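You operate a simulated robot arm through the tools that you are given. There is no shell and no other tool. Be economical: measure what you need, move in short steps, check, and stop when the job is done.

The job below is to be done with a simulated robot arm. You get a single attempt, and the scene is never put back.

Task
Join the black channel to the steel block in the welding jig.
Fine: screen shut, then table switched on; one good spot by one pull of the spot lever; then table off, gas lever shut, screen left shut. Leave the other channels. Where these are worked on the way, their far stop is far enough and under half their travel is too little: table switch.

Only the result counts: the job must be done as asked and must still hold three seconds after the hand-in. Knocking over, shifting, dropping, spilling or breaking anything else fails it.

Robot
A 7-joint arm with a two-finger parallel gripper, fixed in place. Base frame: the origin is at the foot of the arm, x ahead of it, y to its left, z up; the work surface is at about z = 0.84. Units: m, degrees, N and s.
With the tool pointing down near the work surface it reaches from about 0.3 to 0.7 m from the base axis. Its first joint turns from -66.0 to 66.0 degrees. Payload 1.57 kg.
The tool frame sits at the grasp point between the pads (the TCP): z along the fingers, y along the line on which they close. The tips reach 0.03 m beyond it. The gripper opens to 0.11 m. The fingers are 0.024 m wide and 0.012 m thick; the gripper's body (0.048 by 0.112 m) begins 0.078 m behind the TCP.
Orientation is that of the tool frame in the base frame, as a unit quaternion [x, y, z, w]. With the fingers straight down and closing along the base's y, the tool's x points along the base's -x, its y along +y and its z along -z.

Tools
- The arm moves only by the tool move_arm. Its argument "deltas" is a list that holds one entry, the list of rows, each a list of 7 numbers: the turn, a rotation vector about the base's x, y, z in degrees, then the shift along the base's x, y, z in cm, then the closure, from 0 (fully open) to 1 (shut). In form: [[[ax, ay, az, dx, dy, dz, fingers], ...]]. A call has 1 to 8 rows; each row shifts and turns the commanded pose from where the row before left it. Rows are played at 5 a second. More than 0.05 m and 8.6 degrees between two rows, or a gripper value outside its range, and nothing of the call is played. Where a pose cannot be reached the arm comes as near as it can. A force on the tool above 80 N (or 10 N above the force at the start of the call, whichever is more), or a blocked arm, ends the call early, and 0.2 s more pass. Each finger travels about 0.108 m/s and halts on what it meets, pressing with about 36 N; the grip force reading is that of the motor and also rises with nothing between the fingers. The clock runs only during rows and for 0.2 s after the last one: add rows that do not move to give the fingers time. The reply holds the time, the measured pose of the TCP, the force on the tool along the base axes, the opening and the grip force, in the units named above and with some noise, with the torque about the TCP (base axes, N m) and any sound that the robot's microphone picked up.
- Cameras (640 x 400 px; columns grow to the right, rows downward): "scene" is fixed at [0.1777, -0.3996, 1.4195]; the picture's right is [0.63, -0.77, 0.00], its down [-0.40, -0.33, -0.85] and it looks along [0.66, 0.54, -0.52] (base axes); focal length 275 px, centre (320, 200). "wrist" rides on the gripper at [0.07, 0.016, -0.141] in the tool frame; the picture's right is [-0.23, 0.97, 0.00], its down [-0.86, -0.20, -0.48] and it looks along [-0.47, -0.11, 0.88] (tool axes); focal length 222 px, centre (320, 200). There is no depth. A picture from a camera that has moved, and an enlarged one, comes with that camera's place and axes in the base frame and with its lens. The place of the scene camera against the robot may be out by one fixed shift of up to 0.012 m in any direction.
- get_image(camera): a new picture of that camera. The clock stands still meanwhile.
- zoom(camera, box): a new picture of the part [left, top, right, bottom] of that camera's present view, enlarged. The clock stands still meanwhile.
- sign_off(): hands the job in; it is judged then, once.

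Work in short steps. Places have to be worked out from the pictures, the camera data and where the tool is seen: move nearer, look again, correct. Check each grasp and each placing, and mend what went wrong. You have 120 turns and 84 pictures in all, those below and enlarged ones among them. Open the gripper and draw the arm clear of the work before you hand the job in, unless the task says otherwise; then end with one line.

The tools are called after "Emit:" as a command line: name --argument value ..., lists and objects as JSON in quotes. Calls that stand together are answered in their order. move_arm: Moves the arm, as the interface text tells. Its arguments: {"type":"object","properties":{"deltas":{"type":"array"}},"required":["deltas"]} The other tools are called the same way: get_image (camera) takes a picture; zoom (camera, box) takes an enlarged picture of a part of a camera's view; sign_off () hands the job in.

At the start:

```text
time_s: 0.0
position: [0.3415, 0.0313, 1.281]
orientation: [0.001, 1.0, 0.001, 0.001]
wrist_force: [0.8, 0.2, -0.1]
moment: [0.04, 0.0, 0.02]
grip_width: 0.11
grip_force: 0.0
```

scene: 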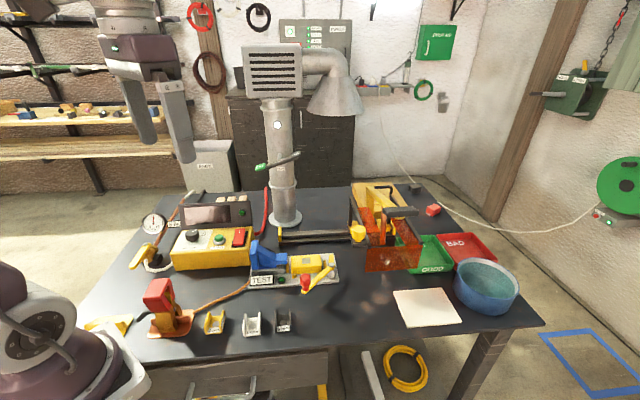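
wrist: 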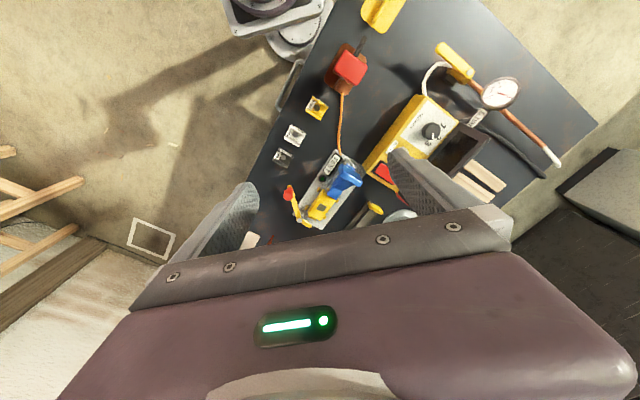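

I start with close looks at the main parts of the bench to identify the controls.

Emit:
zoom --camera "scene" --box '[220, 220, 380, 320]'

Emit:
zoom --camera "scene" --box '[120, 180, 280, 280]'

Emit:
zoom --camera "scene" --box '[330, 170, 490, 270]'

Emit:
zoom --camera "scene" --box '[140, 260, 300, 360]'

```text
4.00 times, centred on (300, 270) of scene
camera zoom: at [0.1777, -0.3996, 1.4195], right [0.63, -0.77, 0.0], down [-0.4, -0.33, -0.85], along [0.66, 0.54, -0.52], focal length 1100 px, centre (400, -80)
```

zoom: 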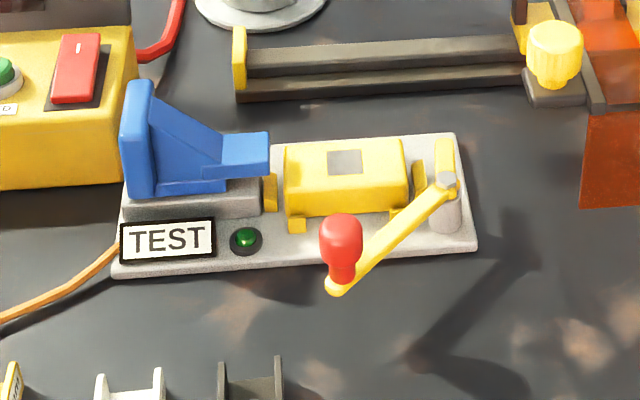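

```text
4.00 times, centred on (200, 230) of scene
camera zoom: at [0.1777, -0.3996, 1.4195], right [0.63, -0.77, 0.0], down [-0.4, -0.33, -0.85], along [0.66, 0.54, -0.52], focal length 1100 px, centre (800, 80)
```

zoom: 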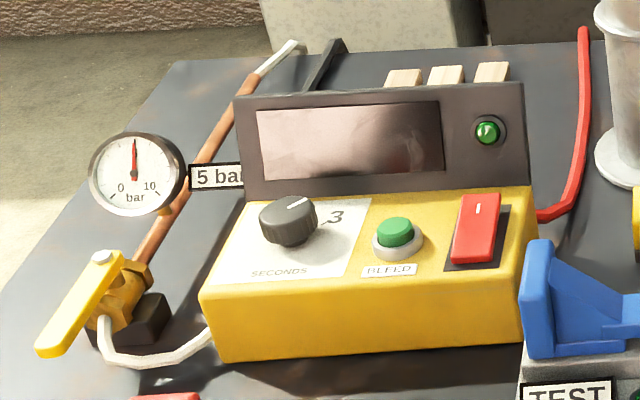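

```text
4.00 times, centred on (410, 220) of scene
camera zoom: at [0.1777, -0.3996, 1.4195], right [0.63, -0.77, 0.0], down [-0.4, -0.33, -0.85], along [0.66, 0.54, -0.52], focal length 1100 px, centre (-40, 120)
```

zoom: 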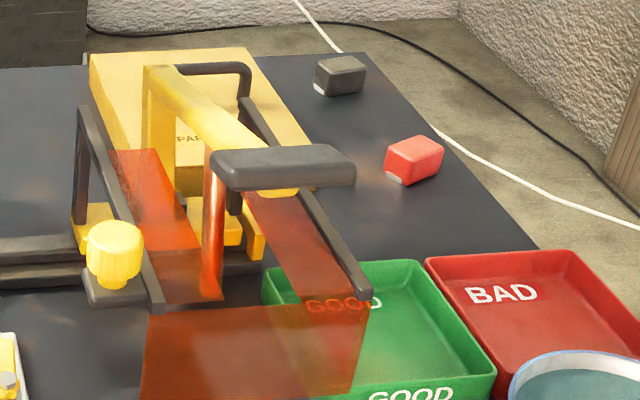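

```text
4.00 times, centred on (220, 310) of scene
camera zoom: at [0.1777, -0.3996, 1.4195], right [0.63, -0.77, 0.0], down [-0.4, -0.33, -0.85], along [0.66, 0.54, -0.52], focal length 1100 px, centre (720, -240)
```

zoom: 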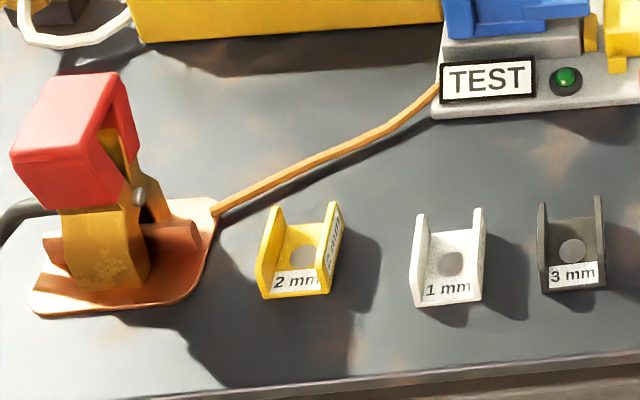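

I need the labels on the wall, the pipe, and the table's extremes.

Emit:
zoom --camera "scene" --box '[270, 10, 366, 70]'

Emit:
zoom --camera "scene" --box '[520, 50, 640, 125]'

Emit:
zoom --camera "scene" --box '[230, 130, 342, 200]'

Emit:
zoom --camera "scene" --box '[340, 175, 420, 225]'

Emit:
zoom --camera "scene" --box '[170, 215, 250, 265]'

```text
6.67 times, centred on (318, 40) of scene
camera zoom: at [0.1777, -0.3996, 1.4195], right [0.63, -0.77, 0.0], down [-0.4, -0.33, -0.85], along [0.66, 0.54, -0.52], focal length 1834 px, centre (333, 1267)
```

zoom: 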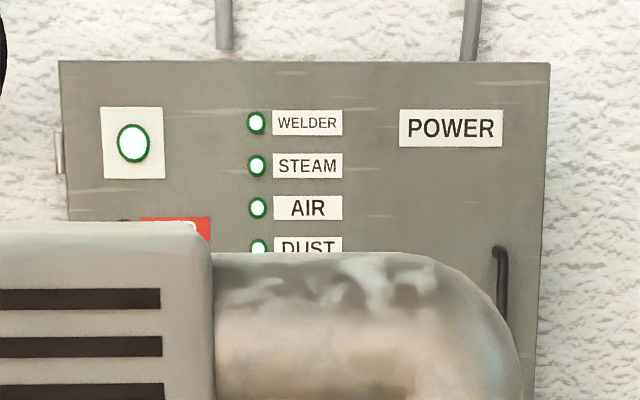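

```text
5.33 times, centred on (580, 88) of scene
camera zoom: at [0.1777, -0.3996, 1.4195], right [0.63, -0.77, 0.0], down [-0.4, -0.33, -0.85], along [0.66, 0.54, -0.52], focal length 1467 px, centre (-1067, 800)
```

zoom: 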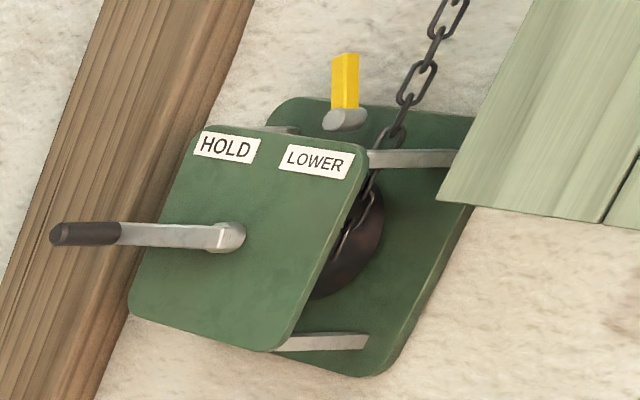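

```text
5.71 times, centred on (286, 165) of scene
camera zoom: at [0.1777, -0.3996, 1.4195], right [0.63, -0.77, 0.0], down [-0.4, -0.33, -0.85], along [0.66, 0.54, -0.52], focal length 1572 px, centre (514, 400)
```

zoom: 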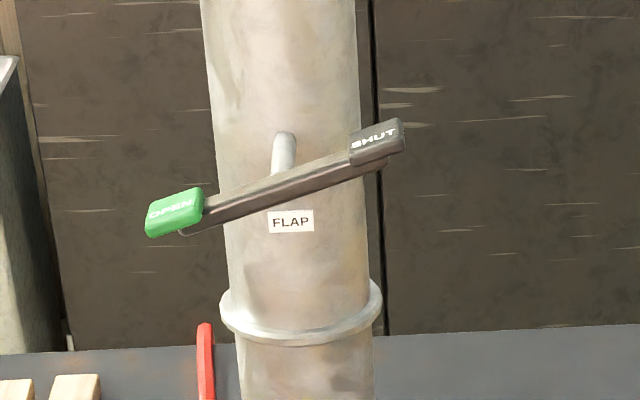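

```text
8.00 times, centred on (380, 200) of scene
camera zoom: at [0.1777, -0.3996, 1.4195], right [0.63, -0.77, 0.0], down [-0.4, -0.33, -0.85], along [0.66, 0.54, -0.52], focal length 2201 px, centre (-160, 200)
```

zoom: 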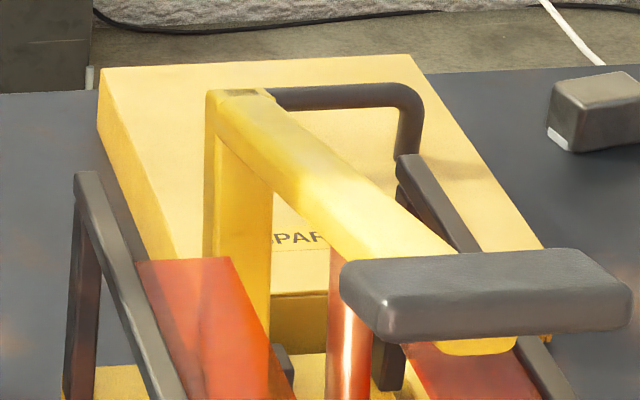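

```text
8.00 times, centred on (210, 240) of scene
camera zoom: at [0.1777, -0.3996, 1.4195], right [0.63, -0.77, 0.0], down [-0.4, -0.33, -0.85], along [0.66, 0.54, -0.52], focal length 2201 px, centre (1200, -120)
```

zoom: 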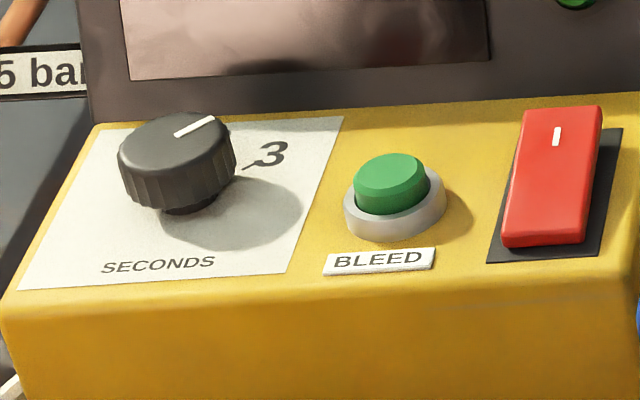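

Now close looks through the wrist camera at the jig, panel and channels.

Emit:
zoom --camera "wrist" --box '[270, 140, 398, 220]'

Emit:
zoom --camera "wrist" --box '[370, 80, 498, 160]'

```text
5.00 times, centred on (334, 180) of wrist
camera zoom: at [0.2723, 0.0485, 1.4229], right [0.23, 0.97, 0.0], down [0.86, -0.2, 0.48], along [0.47, -0.11, -0.88], focal length 1111 px, centre (250, 300)
```

zoom: 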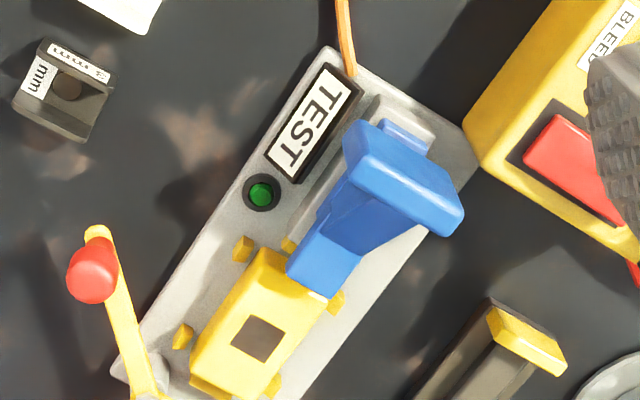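

```text
5.00 times, centred on (434, 120) of wrist
camera zoom: at [0.2723, 0.0485, 1.4229], right [0.23, 0.97, 0.0], down [0.86, -0.2, 0.48], along [0.47, -0.11, -0.88], focal length 1111 px, centre (-250, 600)
```

zoom: 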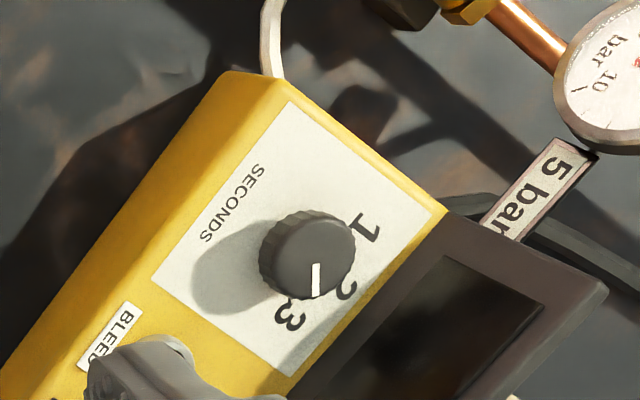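

Moving lower to inspect the jig, staying well above it.

Emit:
move_arm --deltas '[[[0, 0, 0, 1.8, -0.5, -3.7, 0], [0, 0, 0, 1.8, -0.5, -3.7, 0], [0, 0, 0, 1.8, -0.5, -3.7, 0], [0, 0, 0, 1.8, -0.5, -3.7, 0], [0, 0, 0, 1.8, -0.5, -3.7, 0], [0, 0, 0, 0, 0, 0, 0]]]'

Emit:
get_image --camera "wrist"

Emit:
get_image --camera "scene"

```text
time_s: 1.4
position: [0.4327, 0.0033, 1.0948]
orientation: [0.0, 1.0, 0.0, 0.0]
wrist_force: [-0.3, 0.0, -0.2]
moment: [0.02, 0.0, 0.0]
grip_width: 0.11
grip_force: 0.0
```

```text
70 pictures are left
camera wrist: at [0.3637, 0.0222, 1.2356], right [0.23, 0.97, 0.0], down [0.85, -0.2, 0.48], along [0.47, -0.11, -0.88], focal length 222 px, centre (320, 200)
```

wrist: 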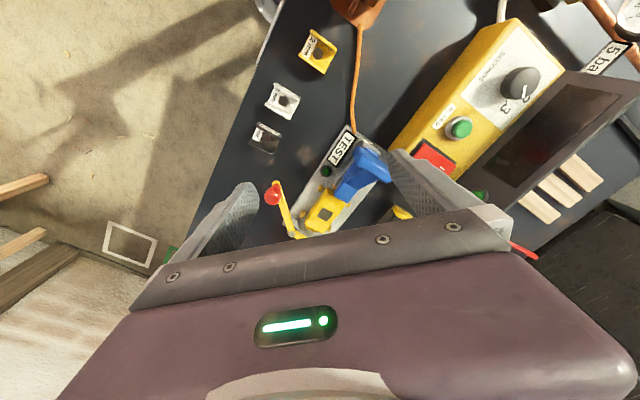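

```text
69 pictures are left
```

scene: 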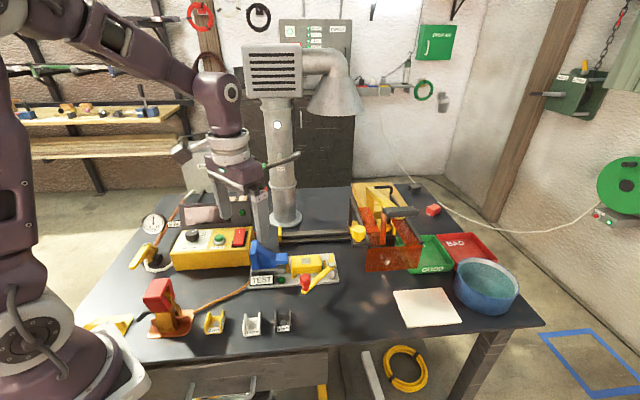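

Emit:
zoom --camera "wrist" --box '[248, 120, 408, 240]'

Emit:
zoom --camera "wrist" --box '[450, 40, 578, 140]'

Emit:
zoom --camera "scene" --box '[240, 230, 350, 300]'

```text
3.33 times, centred on (328, 180) of wrist
camera zoom: at [0.3637, 0.0222, 1.2356], right [0.23, 0.97, 0.0], down [0.85, -0.2, 0.48], along [0.47, -0.11, -0.88], focal length 740 px, centre (293, 267)
```

zoom: 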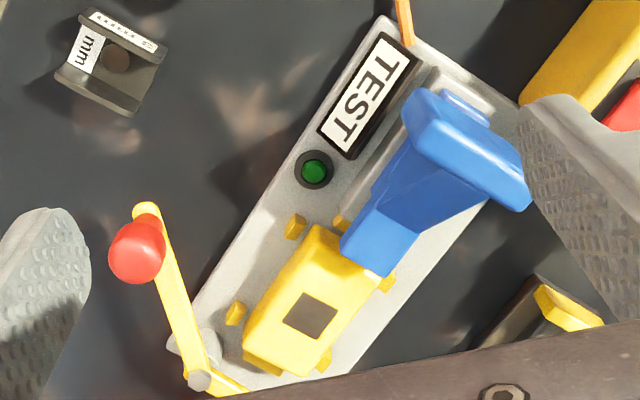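

```text
4.00 times, centred on (514, 90) of wrist
camera zoom: at [0.3637, 0.0222, 1.2356], right [0.23, 0.97, 0.0], down [0.85, -0.2, 0.48], along [0.47, -0.11, -0.88], focal length 888 px, centre (-456, 640)
```

zoom: 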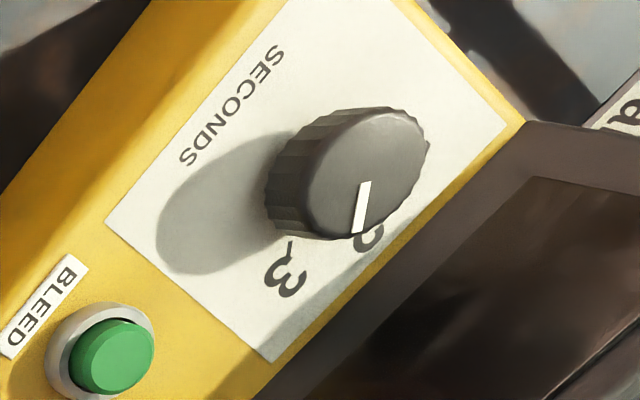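

```text
5.71 times, centred on (295, 265) of scene
camera zoom: at [0.1777, -0.3996, 1.4195], right [0.63, -0.77, 0.0], down [-0.4, -0.33, -0.85], along [0.66, 0.54, -0.52], focal length 1572 px, centre (463, -171)
```

zoom: 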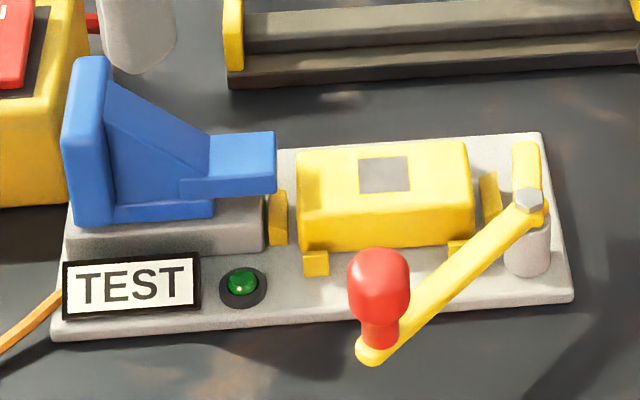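

The jig holds a yellow block with a bare patch. The welding head and screen sit on a rail to the right. I'll raise and tilt the tool to look at the head and the screen carriage.

Emit:
move_arm --deltas '[[[0, -8, 0, 0, -2.5, 2, 0], [0, -8, 0, 0, -2.5, 2, 0], [0, -8, 0, 0, -2.5, 2, 0], [0, -8, 0, 0, -2.5, 2, 0], [0, 0, 0, 0, 0, 0, 0]]]'

Emit:
get_image --camera "wrist"

```text
time_s: 2.6
position: [0.4337, -0.0957, 1.1766]
orientation: [0.001, 0.961, -0.001, 0.276]
wrist_force: [-0.2, 0.7, 0.0]
moment: [-0.01, 0.0, 0.01]
grip_width: 0.1098
grip_force: 0.1
```

```text
65 pictures are left
camera wrist: at [0.299, -0.0775, 1.2593], right [0.19, 0.97, 0.12], down [0.47, -0.2, 0.86], along [0.86, -0.11, -0.5], focal length 222 px, centre (320, 200)
```

wrist: 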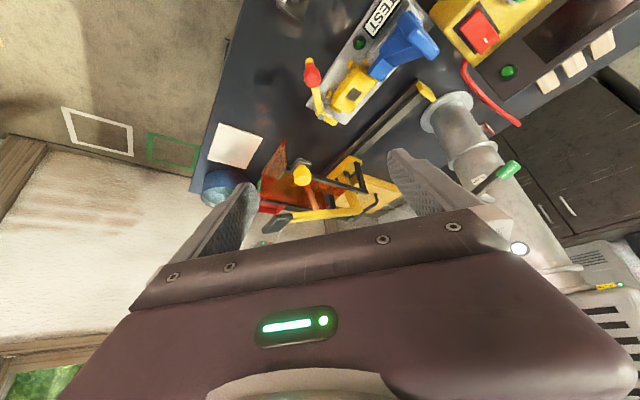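

Emit:
zoom --camera "wrist" --box '[240, 110, 432, 230]'

Emit:
zoom --camera "wrist" --box '[290, 0, 450, 130]'

```text
3.33 times, centred on (336, 170) of wrist
camera zoom: at [0.299, -0.0775, 1.2593], right [0.19, 0.97, 0.12], down [0.47, -0.2, 0.86], along [0.86, -0.11, -0.5], focal length 740 px, centre (267, 300)
```

zoom: 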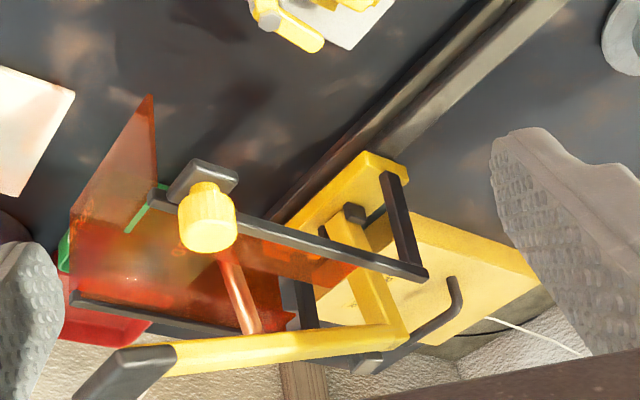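

```text
3.08 times, centred on (370, 65) of wrist
camera zoom: at [0.299, -0.0775, 1.2593], right [0.19, 0.97, 0.12], down [0.47, -0.2, 0.86], along [0.86, -0.11, -0.5], focal length 684 px, centre (166, 615)
```

zoom: 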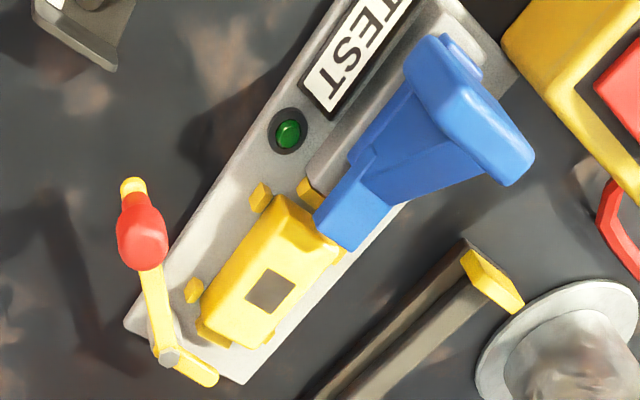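

The welding head rides on the rail carriage with the screen: shutting the screen brings the electrode over the bare patch, which I place near (0.587, -0.021, 0.875). The black channel is near (0.431, -0.090). I level the tool and look at it closely.

Emit:
move_arm --deltas '[[[0, 8, 0, -1, 0, -3, 0], [0, 8, 0, -1, 0, -3, 0], [0, 8, 0, -1, 0, -3, 0], [0, 8, 0, -1, 0, -3, 0], [0, 0, 0, 0, 0, 0, 0]]]'

Emit:
zoom --camera "wrist" --box '[210, 20, 430, 200]'

```text
time_s: 3.8
position: [0.3905, -0.0951, 1.0578]
orientation: [0.0, 1.0, 0.001, -0.001]
wrist_force: [-0.1, -0.1, -0.7]
moment: [0.03, -0.04, -0.02]
grip_width: 0.1101
grip_force: 0.0
```

```text
2.22 times, centred on (320, 110) of wrist
camera zoom: at [0.3212, -0.077, 1.1982], right [0.23, 0.97, 0.0], down [0.86, -0.2, 0.48], along [0.47, -0.11, -0.88], focal length 494 px, centre (320, 400)
```

zoom: 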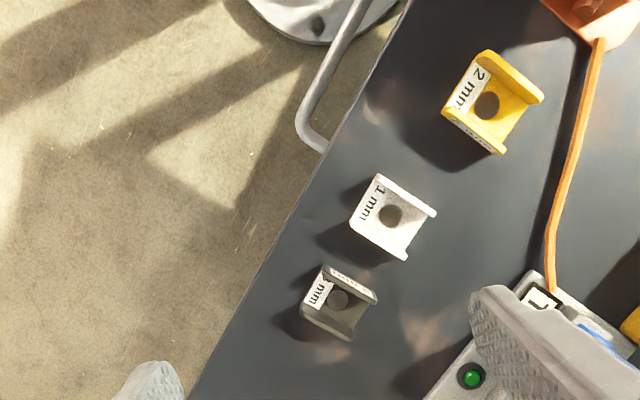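

The channel is about 43 × 36 mm, flanges running along the table's depth, centre near (0.428, -0.090), at about 45°. I yaw the tool 45° to match and move over the jig for a close look.

Emit:
move_arm --deltas '[[[0, 0, 7.5, 2.4, 0.4, -0.5, 0], [0, 0, 7.5, 2.4, 0.4, -0.5, 0], [0, 0, 7.5, 2.4, 0.4, -0.5, 0], [0, 0, 7.5, 2.4, 0.4, -0.5, 0], [0, 0, 7.5, 2.4, 0.4, -0.5, 0], [0, 0, 7.5, 2.4, 0.4, -0.5, 0], [0, 0, 0, 0, 0, 0, 0]]]'

Emit:
get_image --camera "wrist"

```text
time_s: 5.4
position: [0.5355, -0.0703, 1.0272]
orientation: [-0.384, 0.923, 0.0, 0.001]
wrist_force: [0.1, 0.7, -0.3]
moment: [0.01, -0.01, 0.0]
grip_width: 0.1101
grip_force: 0.1
```

```text
61 pictures are left
camera wrist: at [0.4757, -0.1065, 1.1683], right [-0.53, 0.85, 0.0], down [0.74, 0.47, 0.48], along [0.41, 0.25, -0.88], focal length 222 px, centre (320, 200)
```

wrist: 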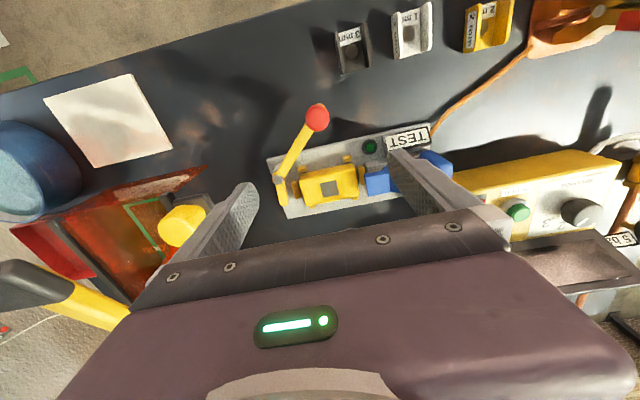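

Emit:
zoom --camera "wrist" --box '[256, 90, 448, 220]'

Emit:
zoom --camera "wrist" --box '[430, 150, 640, 280]'

```text
3.08 times, centred on (352, 155) of wrist
camera zoom: at [0.4757, -0.1065, 1.1683], right [-0.53, 0.85, 0.0], down [0.74, 0.47, 0.48], along [0.41, 0.25, -0.88], focal length 684 px, centre (222, 338)
```

zoom: 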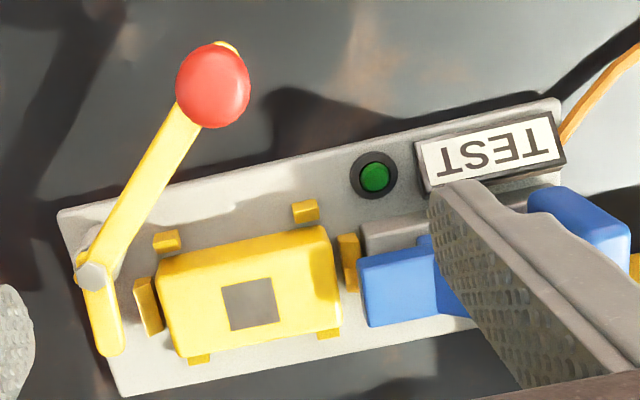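

```text
3.05 times, centred on (535, 215) of wrist
camera zoom: at [0.4757, -0.1065, 1.1683], right [-0.53, 0.85, 0.0], down [0.74, 0.47, 0.48], along [0.41, 0.25, -0.88], focal length 677 px, centre (-335, 154)
```

zoom: 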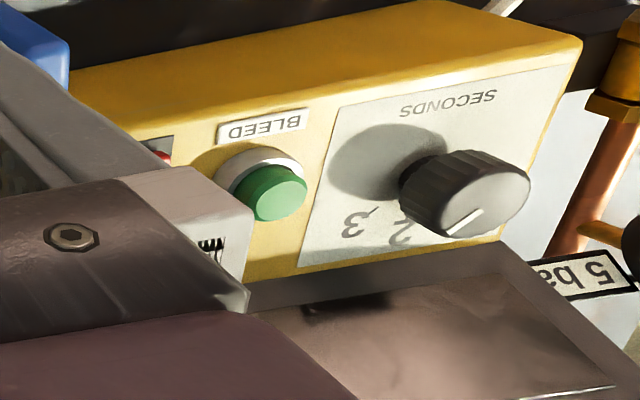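

Blue tip and lever arm lie about level with the block top, clear of where the channel goes. Now I move above the black channel to look closely before grasping.

Emit:
move_arm --deltas '[[[0, 0, 0, -3.5, -0.7, 0, 0], [0, 0, 0, -3.5, -0.7, 0, 0], [0, 0, 0, -3.7, -0.6, -2, 0], [0, 0, 0, 0, 0, -4, 0], [0, 0, 0, 0, 0, -2.5, 0], [0, 0, 0, 0, 0, 0, 0]]]'

Emit:
zoom --camera "wrist" --box '[220, 40, 420, 200]'

Emit:
zoom --camera "scene" --box '[230, 250, 350, 340]'

```text
time_s: 6.8
position: [0.4283, -0.0925, 0.9415]
orientation: [-0.383, 0.924, 0.0, 0.0]
wrist_force: [0.0, 0.6, 0.8]
moment: [-0.03, 0.01, -0.02]
grip_width: 0.1101
grip_force: 0.2
```

```text
2.50 times, centred on (320, 120) of wrist
camera zoom: at [0.3675, -0.129, 1.0836], right [-0.53, 0.85, 0.0], down [0.75, 0.46, 0.48], along [0.41, 0.25, -0.88], focal length 555 px, centre (320, 400)
```

zoom: 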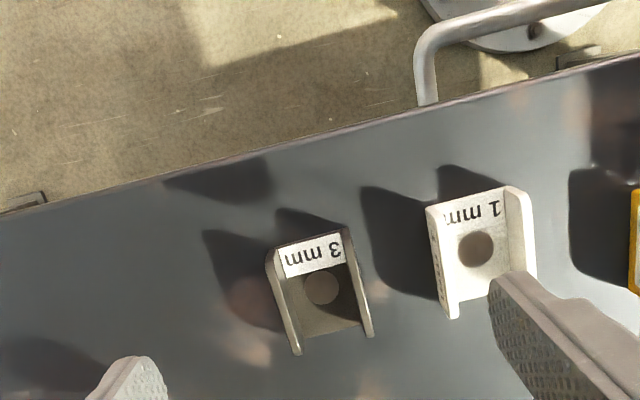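

```text
4.44 times, centred on (290, 295) of scene
camera zoom: at [0.1777, -0.3996, 1.4195], right [0.63, -0.77, 0.0], down [-0.4, -0.33, -0.85], along [0.66, 0.54, -0.52], focal length 1223 px, centre (453, -222)
```

zoom: 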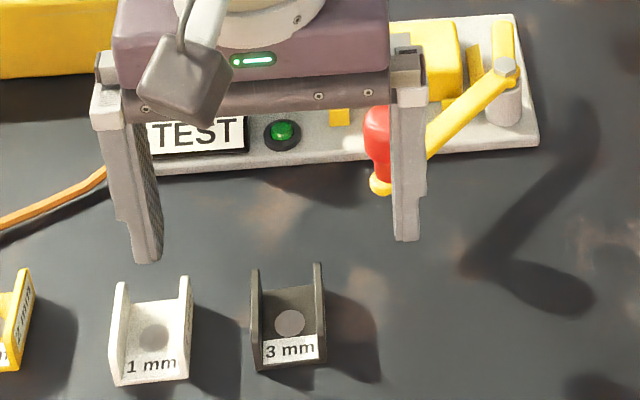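

The black channel is centred under the tool, flange tops near z 0.87. I narrow the fingers so they clear the white channel, then descend with the tips just above the table.

Emit:
move_arm --deltas '[[[0, 0, 0, 0, 0, 0, 0.42], [0, 0, 0, 0, 0, 0, 0.42], [0, 0, 0, 0, 0, -3, 0.42], [0, 0, 0, 0, 0, -1.5, 0.42], [0, 0, 0, 0, 0, 0, 0.42]]]'

Emit:
get_image --camera "wrist"

Emit:
zoom --camera "scene" --box '[230, 250, 350, 340]'

```text
time_s: 8.0
position: [0.4276, -0.0914, 0.8973]
orientation: [-0.383, 0.924, 0.001, 0.001]
wrist_force: [0.1, -0.4, -0.3]
moment: [0.01, -0.01, 0.0]
grip_width: 0.0639
grip_force: 0.1
```

```text
56 pictures are left
camera wrist: at [0.3677, -0.1282, 1.0372], right [-0.53, 0.85, 0.0], down [0.75, 0.46, 0.48], along [0.41, 0.25, -0.88], focal length 222 px, centre (320, 200)
```

wrist: 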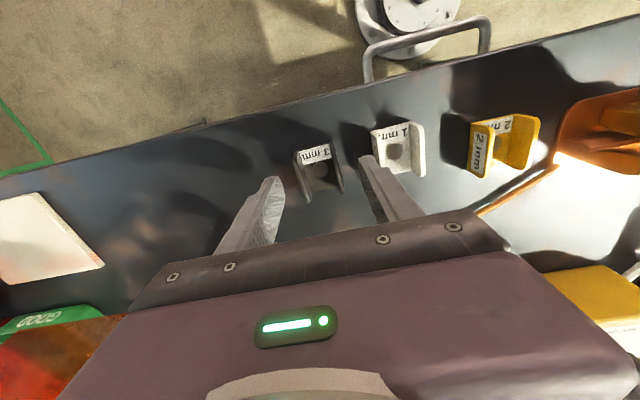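

```text
4.44 times, centred on (290, 295) of scene
camera zoom: at [0.1777, -0.3996, 1.4195], right [0.63, -0.77, 0.0], down [-0.4, -0.33, -0.85], along [0.66, 0.54, -0.52], focal length 1223 px, centre (453, -222)
```

zoom: 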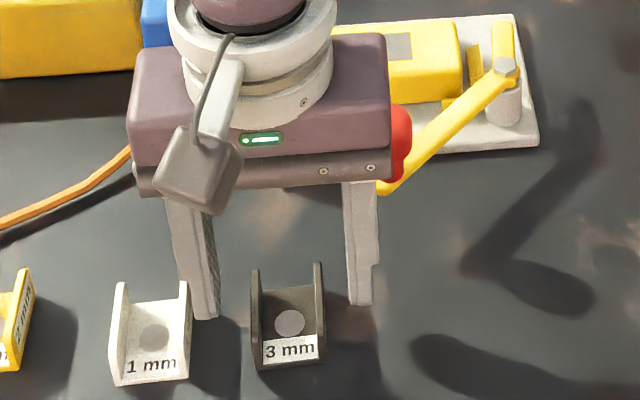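

Fingers straddle the black channel with clearance to the white one; descending the last 2.2 cm, then closing.

Emit:
move_arm --deltas '[[[0, 0, 0, 0, 0, -1.2, 0.42], [0, 0, 0, 0, 0, -1, 0.42], [0, 0, 0, 0, 0, 0, 0.55], [0, 0, 0, 0, 0, 0, 0.7], [0, 0, 0, 0, 0, 0, 0.8], [0, 0, 0, 0, 0, 0, 0.8]]]'

Emit:
zoom --camera "wrist" --box '[220, 100, 420, 220]'

```text
time_s: 9.4
position: [0.4281, -0.089, 0.8753]
orientation: [-0.383, 0.924, 0.0, 0.0]
wrist_force: [0.3, -0.1, -0.1]
moment: [0.0, -0.02, 0.03]
grip_width: 0.0349
grip_force: 35.6
```

```text
3.20 times, centred on (320, 160) of wrist
camera zoom: at [0.3682, -0.127, 1.0159], right [-0.53, 0.85, 0.0], down [0.75, 0.46, 0.48], along [0.41, 0.25, -0.88], focal length 711 px, centre (320, 328)
```

zoom: 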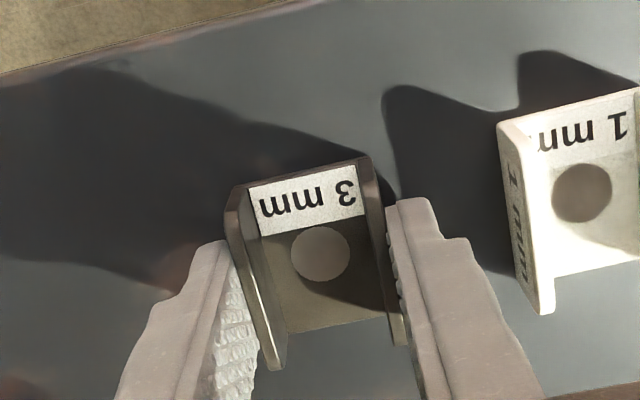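

Grip is firm (35 mm, 36 N) and the disc lies under the TCP. Lifting and checking that it stays.

Emit:
move_arm --deltas '[[[0, 0, 0, 0, 0, 1, 0.8], [0, 0, 0, 0, 0, 4, 0.8], [0, 0, 0, 0, 0, 4, 0.8], [0, 0, 0, 0, 0, 4, 0.8], [0, 0, 0, 4, 1.7, 0, 0.8], [0, 0, 0, 4, 1.7, 0, 0.8], [0, 0, 0, 4, 1.7, 0, 0.8], [0, 0, 0, 3.9, 1.6, 0, 0.8]]]'

Emit:
get_image --camera "wrist"

Emit:
zoom --camera "scene" --box '[220, 190, 380, 310]'

```text
time_s: 11.2
position: [0.589, -0.0231, 1.0048]
orientation: [-0.383, 0.924, 0.001, 0.0]
wrist_force: [0.2, 0.4, -0.6]
moment: [0.0, 0.04, 0.0]
grip_width: 0.035
grip_force: 35.6
```

```text
53 pictures are left
camera wrist: at [0.5287, -0.06, 1.1454], right [-0.53, 0.85, 0.0], down [0.75, 0.46, 0.48], along [0.41, 0.25, -0.88], focal length 222 px, centre (320, 200)
```

wrist: 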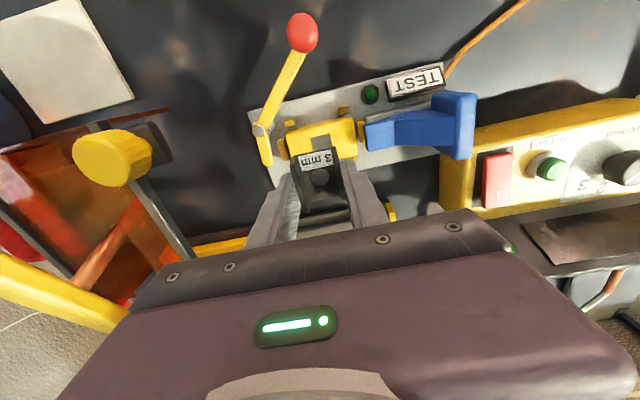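

```text
3.33 times, centred on (300, 250) of scene
camera zoom: at [0.1777, -0.3996, 1.4195], right [0.63, -0.77, 0.0], down [-0.4, -0.33, -0.85], along [0.66, 0.54, -0.52], focal length 917 px, centre (387, 33)
```

zoom: 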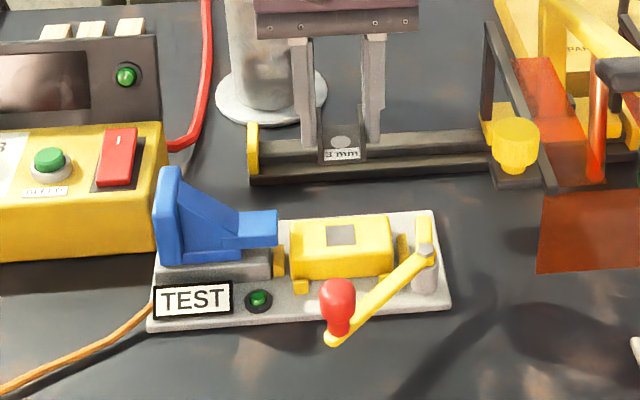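

Held well, above the block. Descending to about 2.5 cm above and checking alignment.

Emit:
move_arm --deltas '[[[0, 0, 0, 0, 0, -3.5, 0.8], [0, 0, 0, 0, 0, -3.5, 0.8], [0, 0, 0, 0, 0, 0, 0.8]]]'

Emit:
zoom --camera "wrist" --box '[220, 90, 420, 220]'

Emit:
zoom --camera "scene" --box '[250, 210, 362, 280]'

```text
time_s: 12.0
position: [0.5886, -0.0225, 0.9338]
orientation: [-0.383, 0.924, 0.0, 0.001]
wrist_force: [-0.7, 0.0, -0.6]
moment: [-0.01, -0.01, -0.02]
grip_width: 0.0347
grip_force: 36.4
```

```text
3.08 times, centred on (320, 155) of wrist
camera zoom: at [0.5282, -0.0596, 1.0754], right [-0.53, 0.85, 0.0], down [0.75, 0.46, 0.48], along [0.41, 0.25, -0.88], focal length 684 px, centre (320, 338)
```

zoom: 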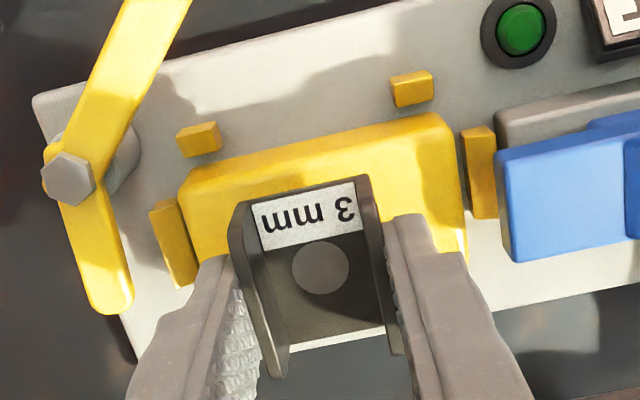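

```text
5.71 times, centred on (306, 245) of scene
camera zoom: at [0.1777, -0.3996, 1.4195], right [0.63, -0.77, 0.0], down [-0.4, -0.33, -0.85], along [0.66, 0.54, -0.52], focal length 1572 px, centre (400, -57)
```

zoom: 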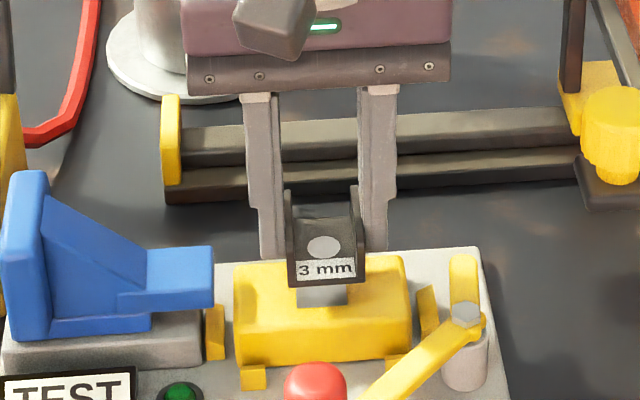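

Alignment looks within 2–3 mm; I shift 1.5 mm toward the blue side and lower until near contact.

Emit:
move_arm --deltas '[[[0, 0, 0, -0.1, 0.1, -1, 0.8], [0, 0, 0, 0, 0, -0.7, 0.8], [0, 0, 0, 0, 0, -0.3, 0.8], [0, 0, 0, 0, 0, -0.2, 0.8], [0, 0, 0, 0, 0, 0, 0.8]]]'

Emit:
zoom --camera "scene" --box '[250, 210, 362, 280]'

```text
time_s: 13.2
position: [0.5863, -0.0219, 0.9138]
orientation: [-0.384, 0.923, 0.0, -0.001]
wrist_force: [-1.0, -0.1, 0.3]
moment: [0.04, -0.03, -0.03]
grip_width: 0.0348
grip_force: 35.6
```

```text
5.71 times, centred on (306, 245) of scene
camera zoom: at [0.1777, -0.3996, 1.4195], right [0.63, -0.77, 0.0], down [-0.4, -0.33, -0.85], along [0.66, 0.54, -0.52], focal length 1572 px, centre (400, -57)
```

zoom: 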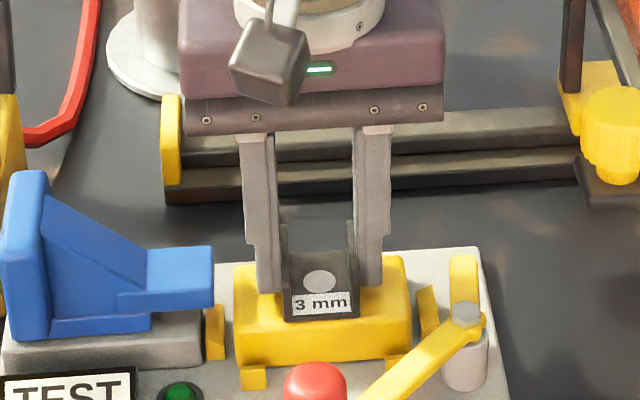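

Centred on the block (column 321 vs 322). Lowering by millimetres until contact shows in the force.

Emit:
move_arm --deltas '[[[0, 0, 0, 0, 0, -0.2, 0.8], [0, 0, 0, 0, 0, -0.2, 0.8], [0, 0, 0, 0, 0, 0, 0.8]]]'

```text
time_s: 14.0
position: [0.5867, -0.0224, 0.9118]
orientation: [-0.382, 0.924, -0.001, 0.003]
wrist_force: [-8.1, 3.9, 42.3]
moment: [0.18, 0.33, 0.02]
grip_width: 0.035
grip_force: 35.7
```

Contact (42 N). I ease up 2 mm, check the force, then release narrowly.

Emit:
move_arm --deltas '[[[0, 0, 0, 0, 0, 0.2, 0.8], [0, 0, 0, 0, 0, 0, 0.8]]]'

```text
time_s: 14.6
position: [0.5877, -0.0213, 0.9104]
orientation: [-0.383, 0.924, -0.001, 0.001]
wrist_force: [4.4, 0.1, 27.3]
moment: [0.06, -0.14, 0.01]
grip_width: 0.0348
grip_force: 35.8
```

Emit:
move_arm --deltas '[[[0, 0, 0, 0, 0, 0.15, 0.8], [0, 0, 0, 0, 0, 0, 0.8]]]'

```text
time_s: 15.2
position: [0.5849, -0.0205, 0.9118]
orientation: [-0.382, 0.924, 0.0, -0.001]
wrist_force: [0.6, 0.4, 3.0]
moment: [0.0, -0.11, -0.03]
grip_width: 0.035
grip_force: 36.2
```

Nearly unloaded with the channel on the block; opening to about 55 mm and looking.

Emit:
move_arm --deltas '[[[0, 0, 0, 0, 0, 0, 0.65], [0, 0, 0, 0, 0, 0, 0.5], [0, 0, 0, 0, 0, 0, 0.5], [0, 0, 0, 0, 0, 3, 0.5], [0, 0, 0, 0, 0, 4, 0.5], [0, 0, 0, 0, 0, 4, 0.5], [0, 0, 0, -3, -3, 0, 0.5], [0, 0, 0, 0, 0, 0, 0.5]]]'

Emit:
zoom --camera "wrist" --box '[220, 60, 460, 210]'

Emit:
zoom --camera "scene" --box '[240, 220, 352, 300]'

```text
time_s: 17.0
position: [0.5581, -0.0518, 1.022]
orientation: [-0.383, 0.924, 0.0, 0.0]
wrist_force: [0.2, -0.3, -0.5]
moment: [-0.02, 0.03, 0.0]
grip_width: 0.0551
grip_force: 0.1
```

```text
2.67 times, centred on (340, 135) of wrist
camera zoom: at [0.4972, -0.0894, 1.1643], right [-0.53, 0.85, 0.0], down [0.75, 0.46, 0.48], along [0.41, 0.25, -0.88], focal length 592 px, centre (267, 373)
```

zoom: 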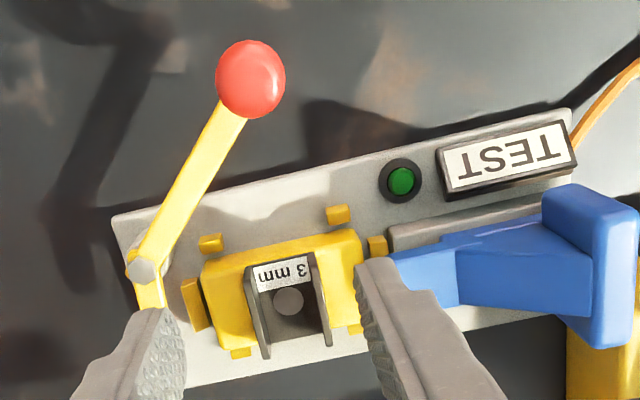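

```text
5.00 times, centred on (296, 260) of scene
camera zoom: at [0.1777, -0.3996, 1.4195], right [0.63, -0.77, 0.0], down [-0.4, -0.33, -0.85], along [0.66, 0.54, -0.52], focal length 1376 px, centre (440, -100)
```

zoom: 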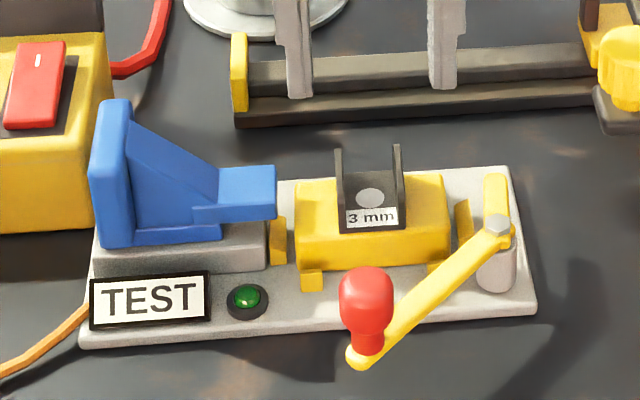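

The channel sits squarely on the block. Before sliding the screen I must know whether its front pane clears the jig's red-knob lever, so I view the carriage from nearer.

Emit:
move_arm --deltas '[[[0, 0, 0, 0, -3, 3, 0.5], [0, 0, 0, 1, -4, 2.5, 0.5], [0, 0, 0, 1, -4, 2.5, 0.5], [0, 0, 0, 1, -3, 0, 0.5], [0, 0, 0, 0, 0, 0, 0.5]]]'

Emit:
get_image --camera "wrist"

```text
time_s: 18.2
position: [0.5859, -0.1922, 1.1032]
orientation: [-0.382, 0.924, 0.0, 0.0]
wrist_force: [-0.4, 0.2, -0.8]
moment: [-0.01, 0.0, -0.02]
grip_width: 0.0548
grip_force: 0.1
```

```text
46 pictures are left
camera wrist: at [0.5263, -0.229, 1.2445], right [-0.53, 0.85, 0.0], down [0.75, 0.46, 0.48], along [0.41, 0.25, -0.88], focal length 222 px, centre (320, 200)
```

wrist: 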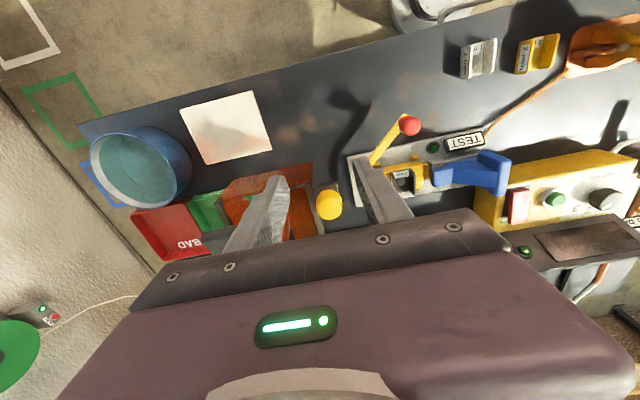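

Emit:
zoom --camera "wrist" --box '[190, 100, 440, 250]'

```text
2.56 times, centred on (315, 175) of wrist
camera zoom: at [0.5263, -0.229, 1.2445], right [-0.53, 0.85, 0.0], down [0.75, 0.46, 0.48], along [0.41, 0.25, -0.88], focal length 569 px, centre (333, 264)
```

zoom: 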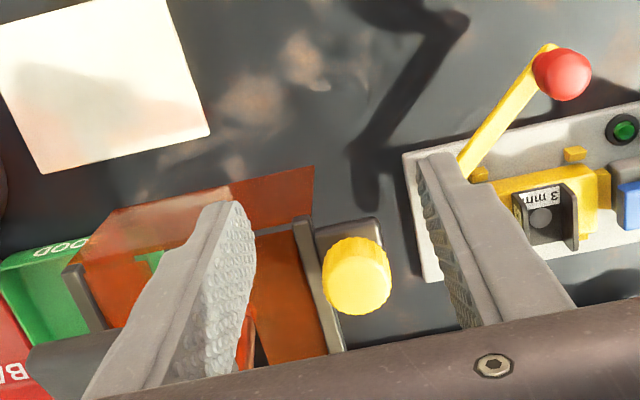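

The pane bottom (z≈0.91) runs about 8 cm in front of the patch: it clears the lever arm (z≈0.885) and the red knob, which stands further out. The yellow push knob tops out near (0.637, -0.148, 1.01). I yaw −90° so the fingers can take it across the table's depth.

Emit:
move_arm --deltas '[[[0, 0, -8, 0, 0, 1, 0.4], [0, 0, -8, 0, 0, 1, 0.4], [0, 0, -8, 0, 0, 0, 0.4], [0, 0, -8, 0, 0, 0, 0.4], [0, 0, -8, 0, 0, 0, 0.4], [0, 0, -8, 0, 0, 0, 0.4], [0, 0, -8, 0.5, 1, 0, 0.4], [0, 0, -8, 0.5, 1, 0, 0.4]]]'

Emit:
move_arm --deltas '[[[0, 0, -8, 1, 1, 0, 0.4], [0, 0, -8, 1, 1, 0, 0.4], [0, 0, -8, 0.5, 0.5, 0, 0.4], [0, 0, -2, 0, 0, 0, 0.4], [0, 0, 0, 0, 0, 0, 0.4]]]'

Emit:
get_image --camera "wrist"

```text
time_s: 20.0
position: [0.5984, -0.1725, 1.1224]
orientation: [0.166, 0.986, 0.0, 0.0]
wrist_force: [0.3, -0.3, -0.4]
moment: [-0.02, 0.0, -0.02]
grip_width: 0.0657
grip_force: 0.0
```

```text
time_s: 21.2
position: [0.6222, -0.1476, 1.1231]
orientation: [0.382, 0.924, 0.0, 0.0]
wrist_force: [0.9, -0.3, 0.5]
moment: [-0.03, 0.01, 0.0]
grip_width: 0.0657
grip_force: 0.1
```

```text
44 pictures are left
camera wrist: at [0.585, -0.0855, 1.2633], right [0.85, 0.53, 0.0], down [0.46, -0.75, 0.48], along [0.25, -0.41, -0.88], focal length 222 px, centre (320, 200)
```

wrist: 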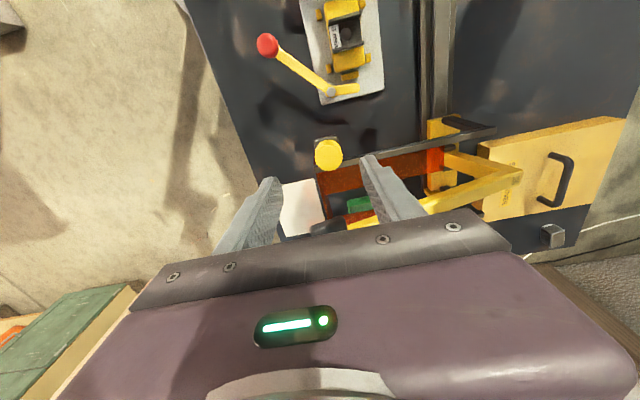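

Knob top ≈ (0.634, -0.147, 1.01). I centre over it (slightly biased away from the adjacent bar) and descend to just above it.

Emit:
move_arm --deltas '[[[0, 0, 0, 0.9, 0.4, -2, 0.4], [0, 0, 0, 0, 0, -3, 0.4], [0, 0, 0, 0, 0, -2.2, 0.4], [0, 0, 0, 0, 0, 0, 0.4]]]'

Emit:
zoom --camera "wrist" --box '[200, 60, 460, 240]'

Emit:
zoom --camera "scene" --box '[320, 170, 440, 260]'

```text
time_s: 22.2
position: [0.6316, -0.1423, 1.0506]
orientation: [0.383, 0.924, 0.0, 0.0]
wrist_force: [0.1, 0.5, 0.4]
moment: [0.02, 0.03, 0.01]
grip_width: 0.0659
grip_force: 0.1
```

```text
2.22 times, centred on (330, 150) of wrist
camera zoom: at [0.5949, -0.0819, 1.1921], right [0.85, 0.53, 0.0], down [0.46, -0.75, 0.48], along [0.25, -0.41, -0.88], focal length 494 px, centre (298, 311)
```

zoom: 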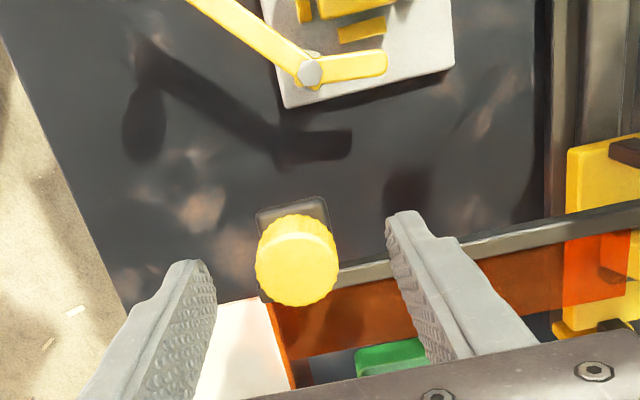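

```text
4.44 times, centred on (380, 215) of scene
camera zoom: at [0.1777, -0.3996, 1.4195], right [0.63, -0.77, 0.0], down [-0.4, -0.33, -0.85], along [0.66, 0.54, -0.52], focal length 1223 px, centre (53, 133)
```

zoom: 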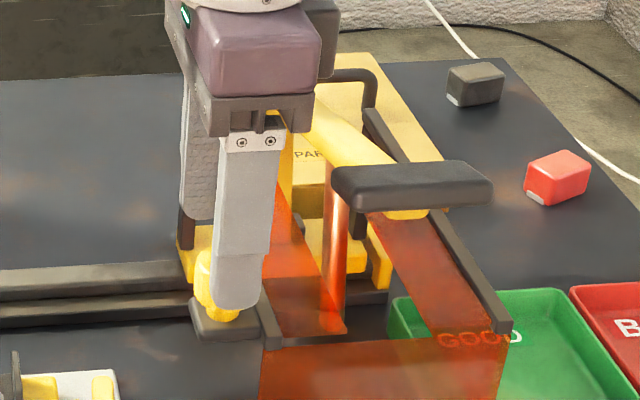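

Knob is centred between the fingers. Descending gently 2.2 cm with force checks, then closing.

Emit:
move_arm --deltas '[[[0, 0, 0, 0, 0, -1, 0.4], [0, 0, 0, 0, 0, -0.7, 0.4], [0, 0, 0, 0, 0, -0.5, 0.4], [0, 0, 0, 0, 0, 0, 0.55], [0, 0, 0, 0, 0, 0, 0.75], [0, 0, 0, 0, 0, 0, 0.85], [0, 0, 0, 0, 0, 0, 0.85]]]'

Emit:
zoom --camera "scene" --box '[320, 170, 440, 260]'

```text
time_s: 23.8
position: [0.631, -0.1443, 1.0289]
orientation: [0.384, 0.923, -0.002, -0.001]
wrist_force: [-12.9, -7.9, -1.5]
moment: [-0.32, 0.44, -0.14]
grip_width: 0.0314
grip_force: 40.2
```

```text
4.44 times, centred on (380, 215) of scene
camera zoom: at [0.1774, -0.3999, 1.4195], right [0.63, -0.77, 0.0], down [-0.4, -0.33, -0.86], along [0.66, 0.54, -0.52], focal length 1223 px, centre (53, 133)
```

zoom: 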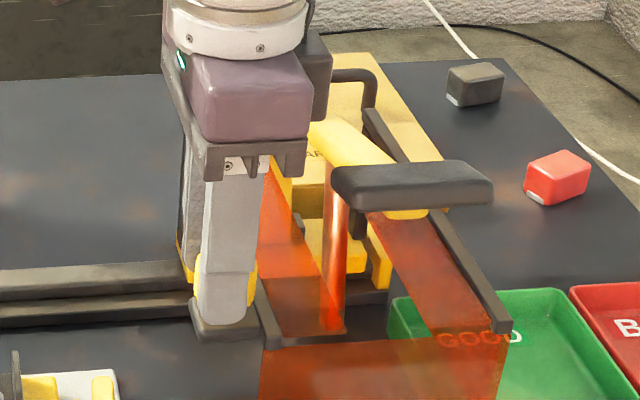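

Knob gripped. Starting to slide toward the rail's left end, first a short test.

Emit:
move_arm --deltas '[[[0, 0, 0, -0.8, 0.6, 0, 0.85], [0, 0, 0, -0.7, 0.7, 0, 0.85], [0, 0, 0, -0.7, 0.7, 0, 0.85], [0, 0, 0, 0, 0, 0, 0.85]]]'

Emit:
zoom --camera "scene" --box '[240, 160, 440, 300]'

```text
time_s: 24.8
position: [0.6078, -0.1219, 1.0282]
orientation: [0.383, 0.924, 0.001, -0.001]
wrist_force: [-4.2, -3.9, -18.0]
moment: [-0.25, -0.07, 0.04]
grip_width: 0.0317
grip_force: 40.2
```

```text
2.86 times, centred on (340, 230) of scene
camera zoom: at [0.178, -0.3998, 1.4194], right [0.63, -0.77, 0.0], down [-0.4, -0.33, -0.85], along [0.66, 0.54, -0.52], focal length 786 px, centre (263, 114)
```

zoom: 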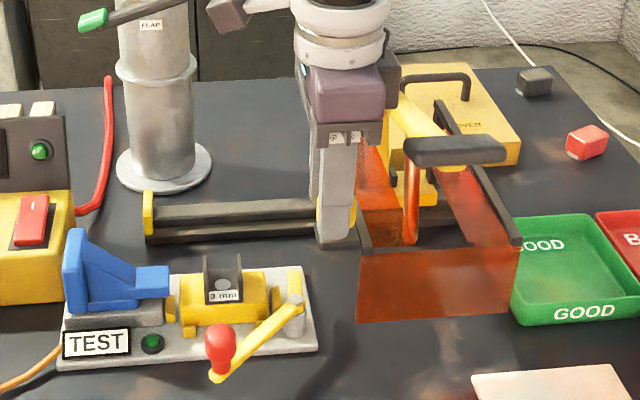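

It slides freely. Continuing 9 cm, then checking the electrode's clearance over the channel flanges.

Emit:
move_arm --deltas '[[[0, 0, 0, -1.06, 1.06, -0.1, 0.85], [0, 0, 0, -1.06, 1.06, 0, 0.85], [0, 0, 0, -1.06, 1.06, 0, 0.85], [0, 0, 0, -1.06, 1.06, 0, 0.85], [0, 0, 0, -1.06, 1.06, 0, 0.85], [0, 0, 0, -1.06, 1.06, 0, 0.85], [0, 0, 0, 0, 0, 0, 0.85]]]'

Emit:
zoom --camera "scene" --box '[230, 170, 410, 300]'

```text
time_s: 26.4
position: [0.5442, -0.0582, 1.029]
orientation: [0.382, 0.924, 0.001, 0.0]
wrist_force: [0.5, -0.6, 10.4]
moment: [-0.31, -0.32, 0.06]
grip_width: 0.0315
grip_force: 40.6
```

```text
3.08 times, centred on (320, 235) of scene
camera zoom: at [0.1775, -0.3996, 1.4195], right [0.63, -0.77, 0.0], down [-0.4, -0.33, -0.85], along [0.66, 0.54, -0.52], focal length 846 px, centre (320, 92)
```

zoom: 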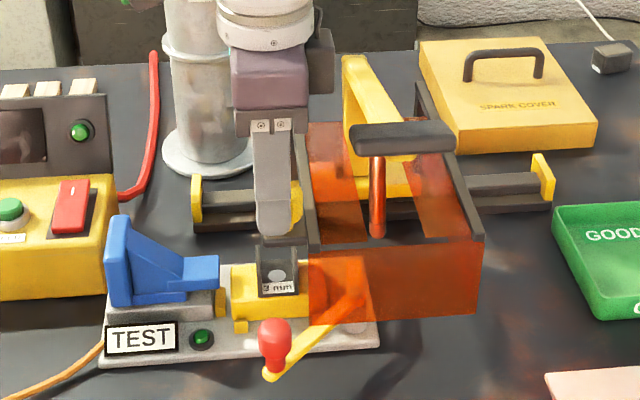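

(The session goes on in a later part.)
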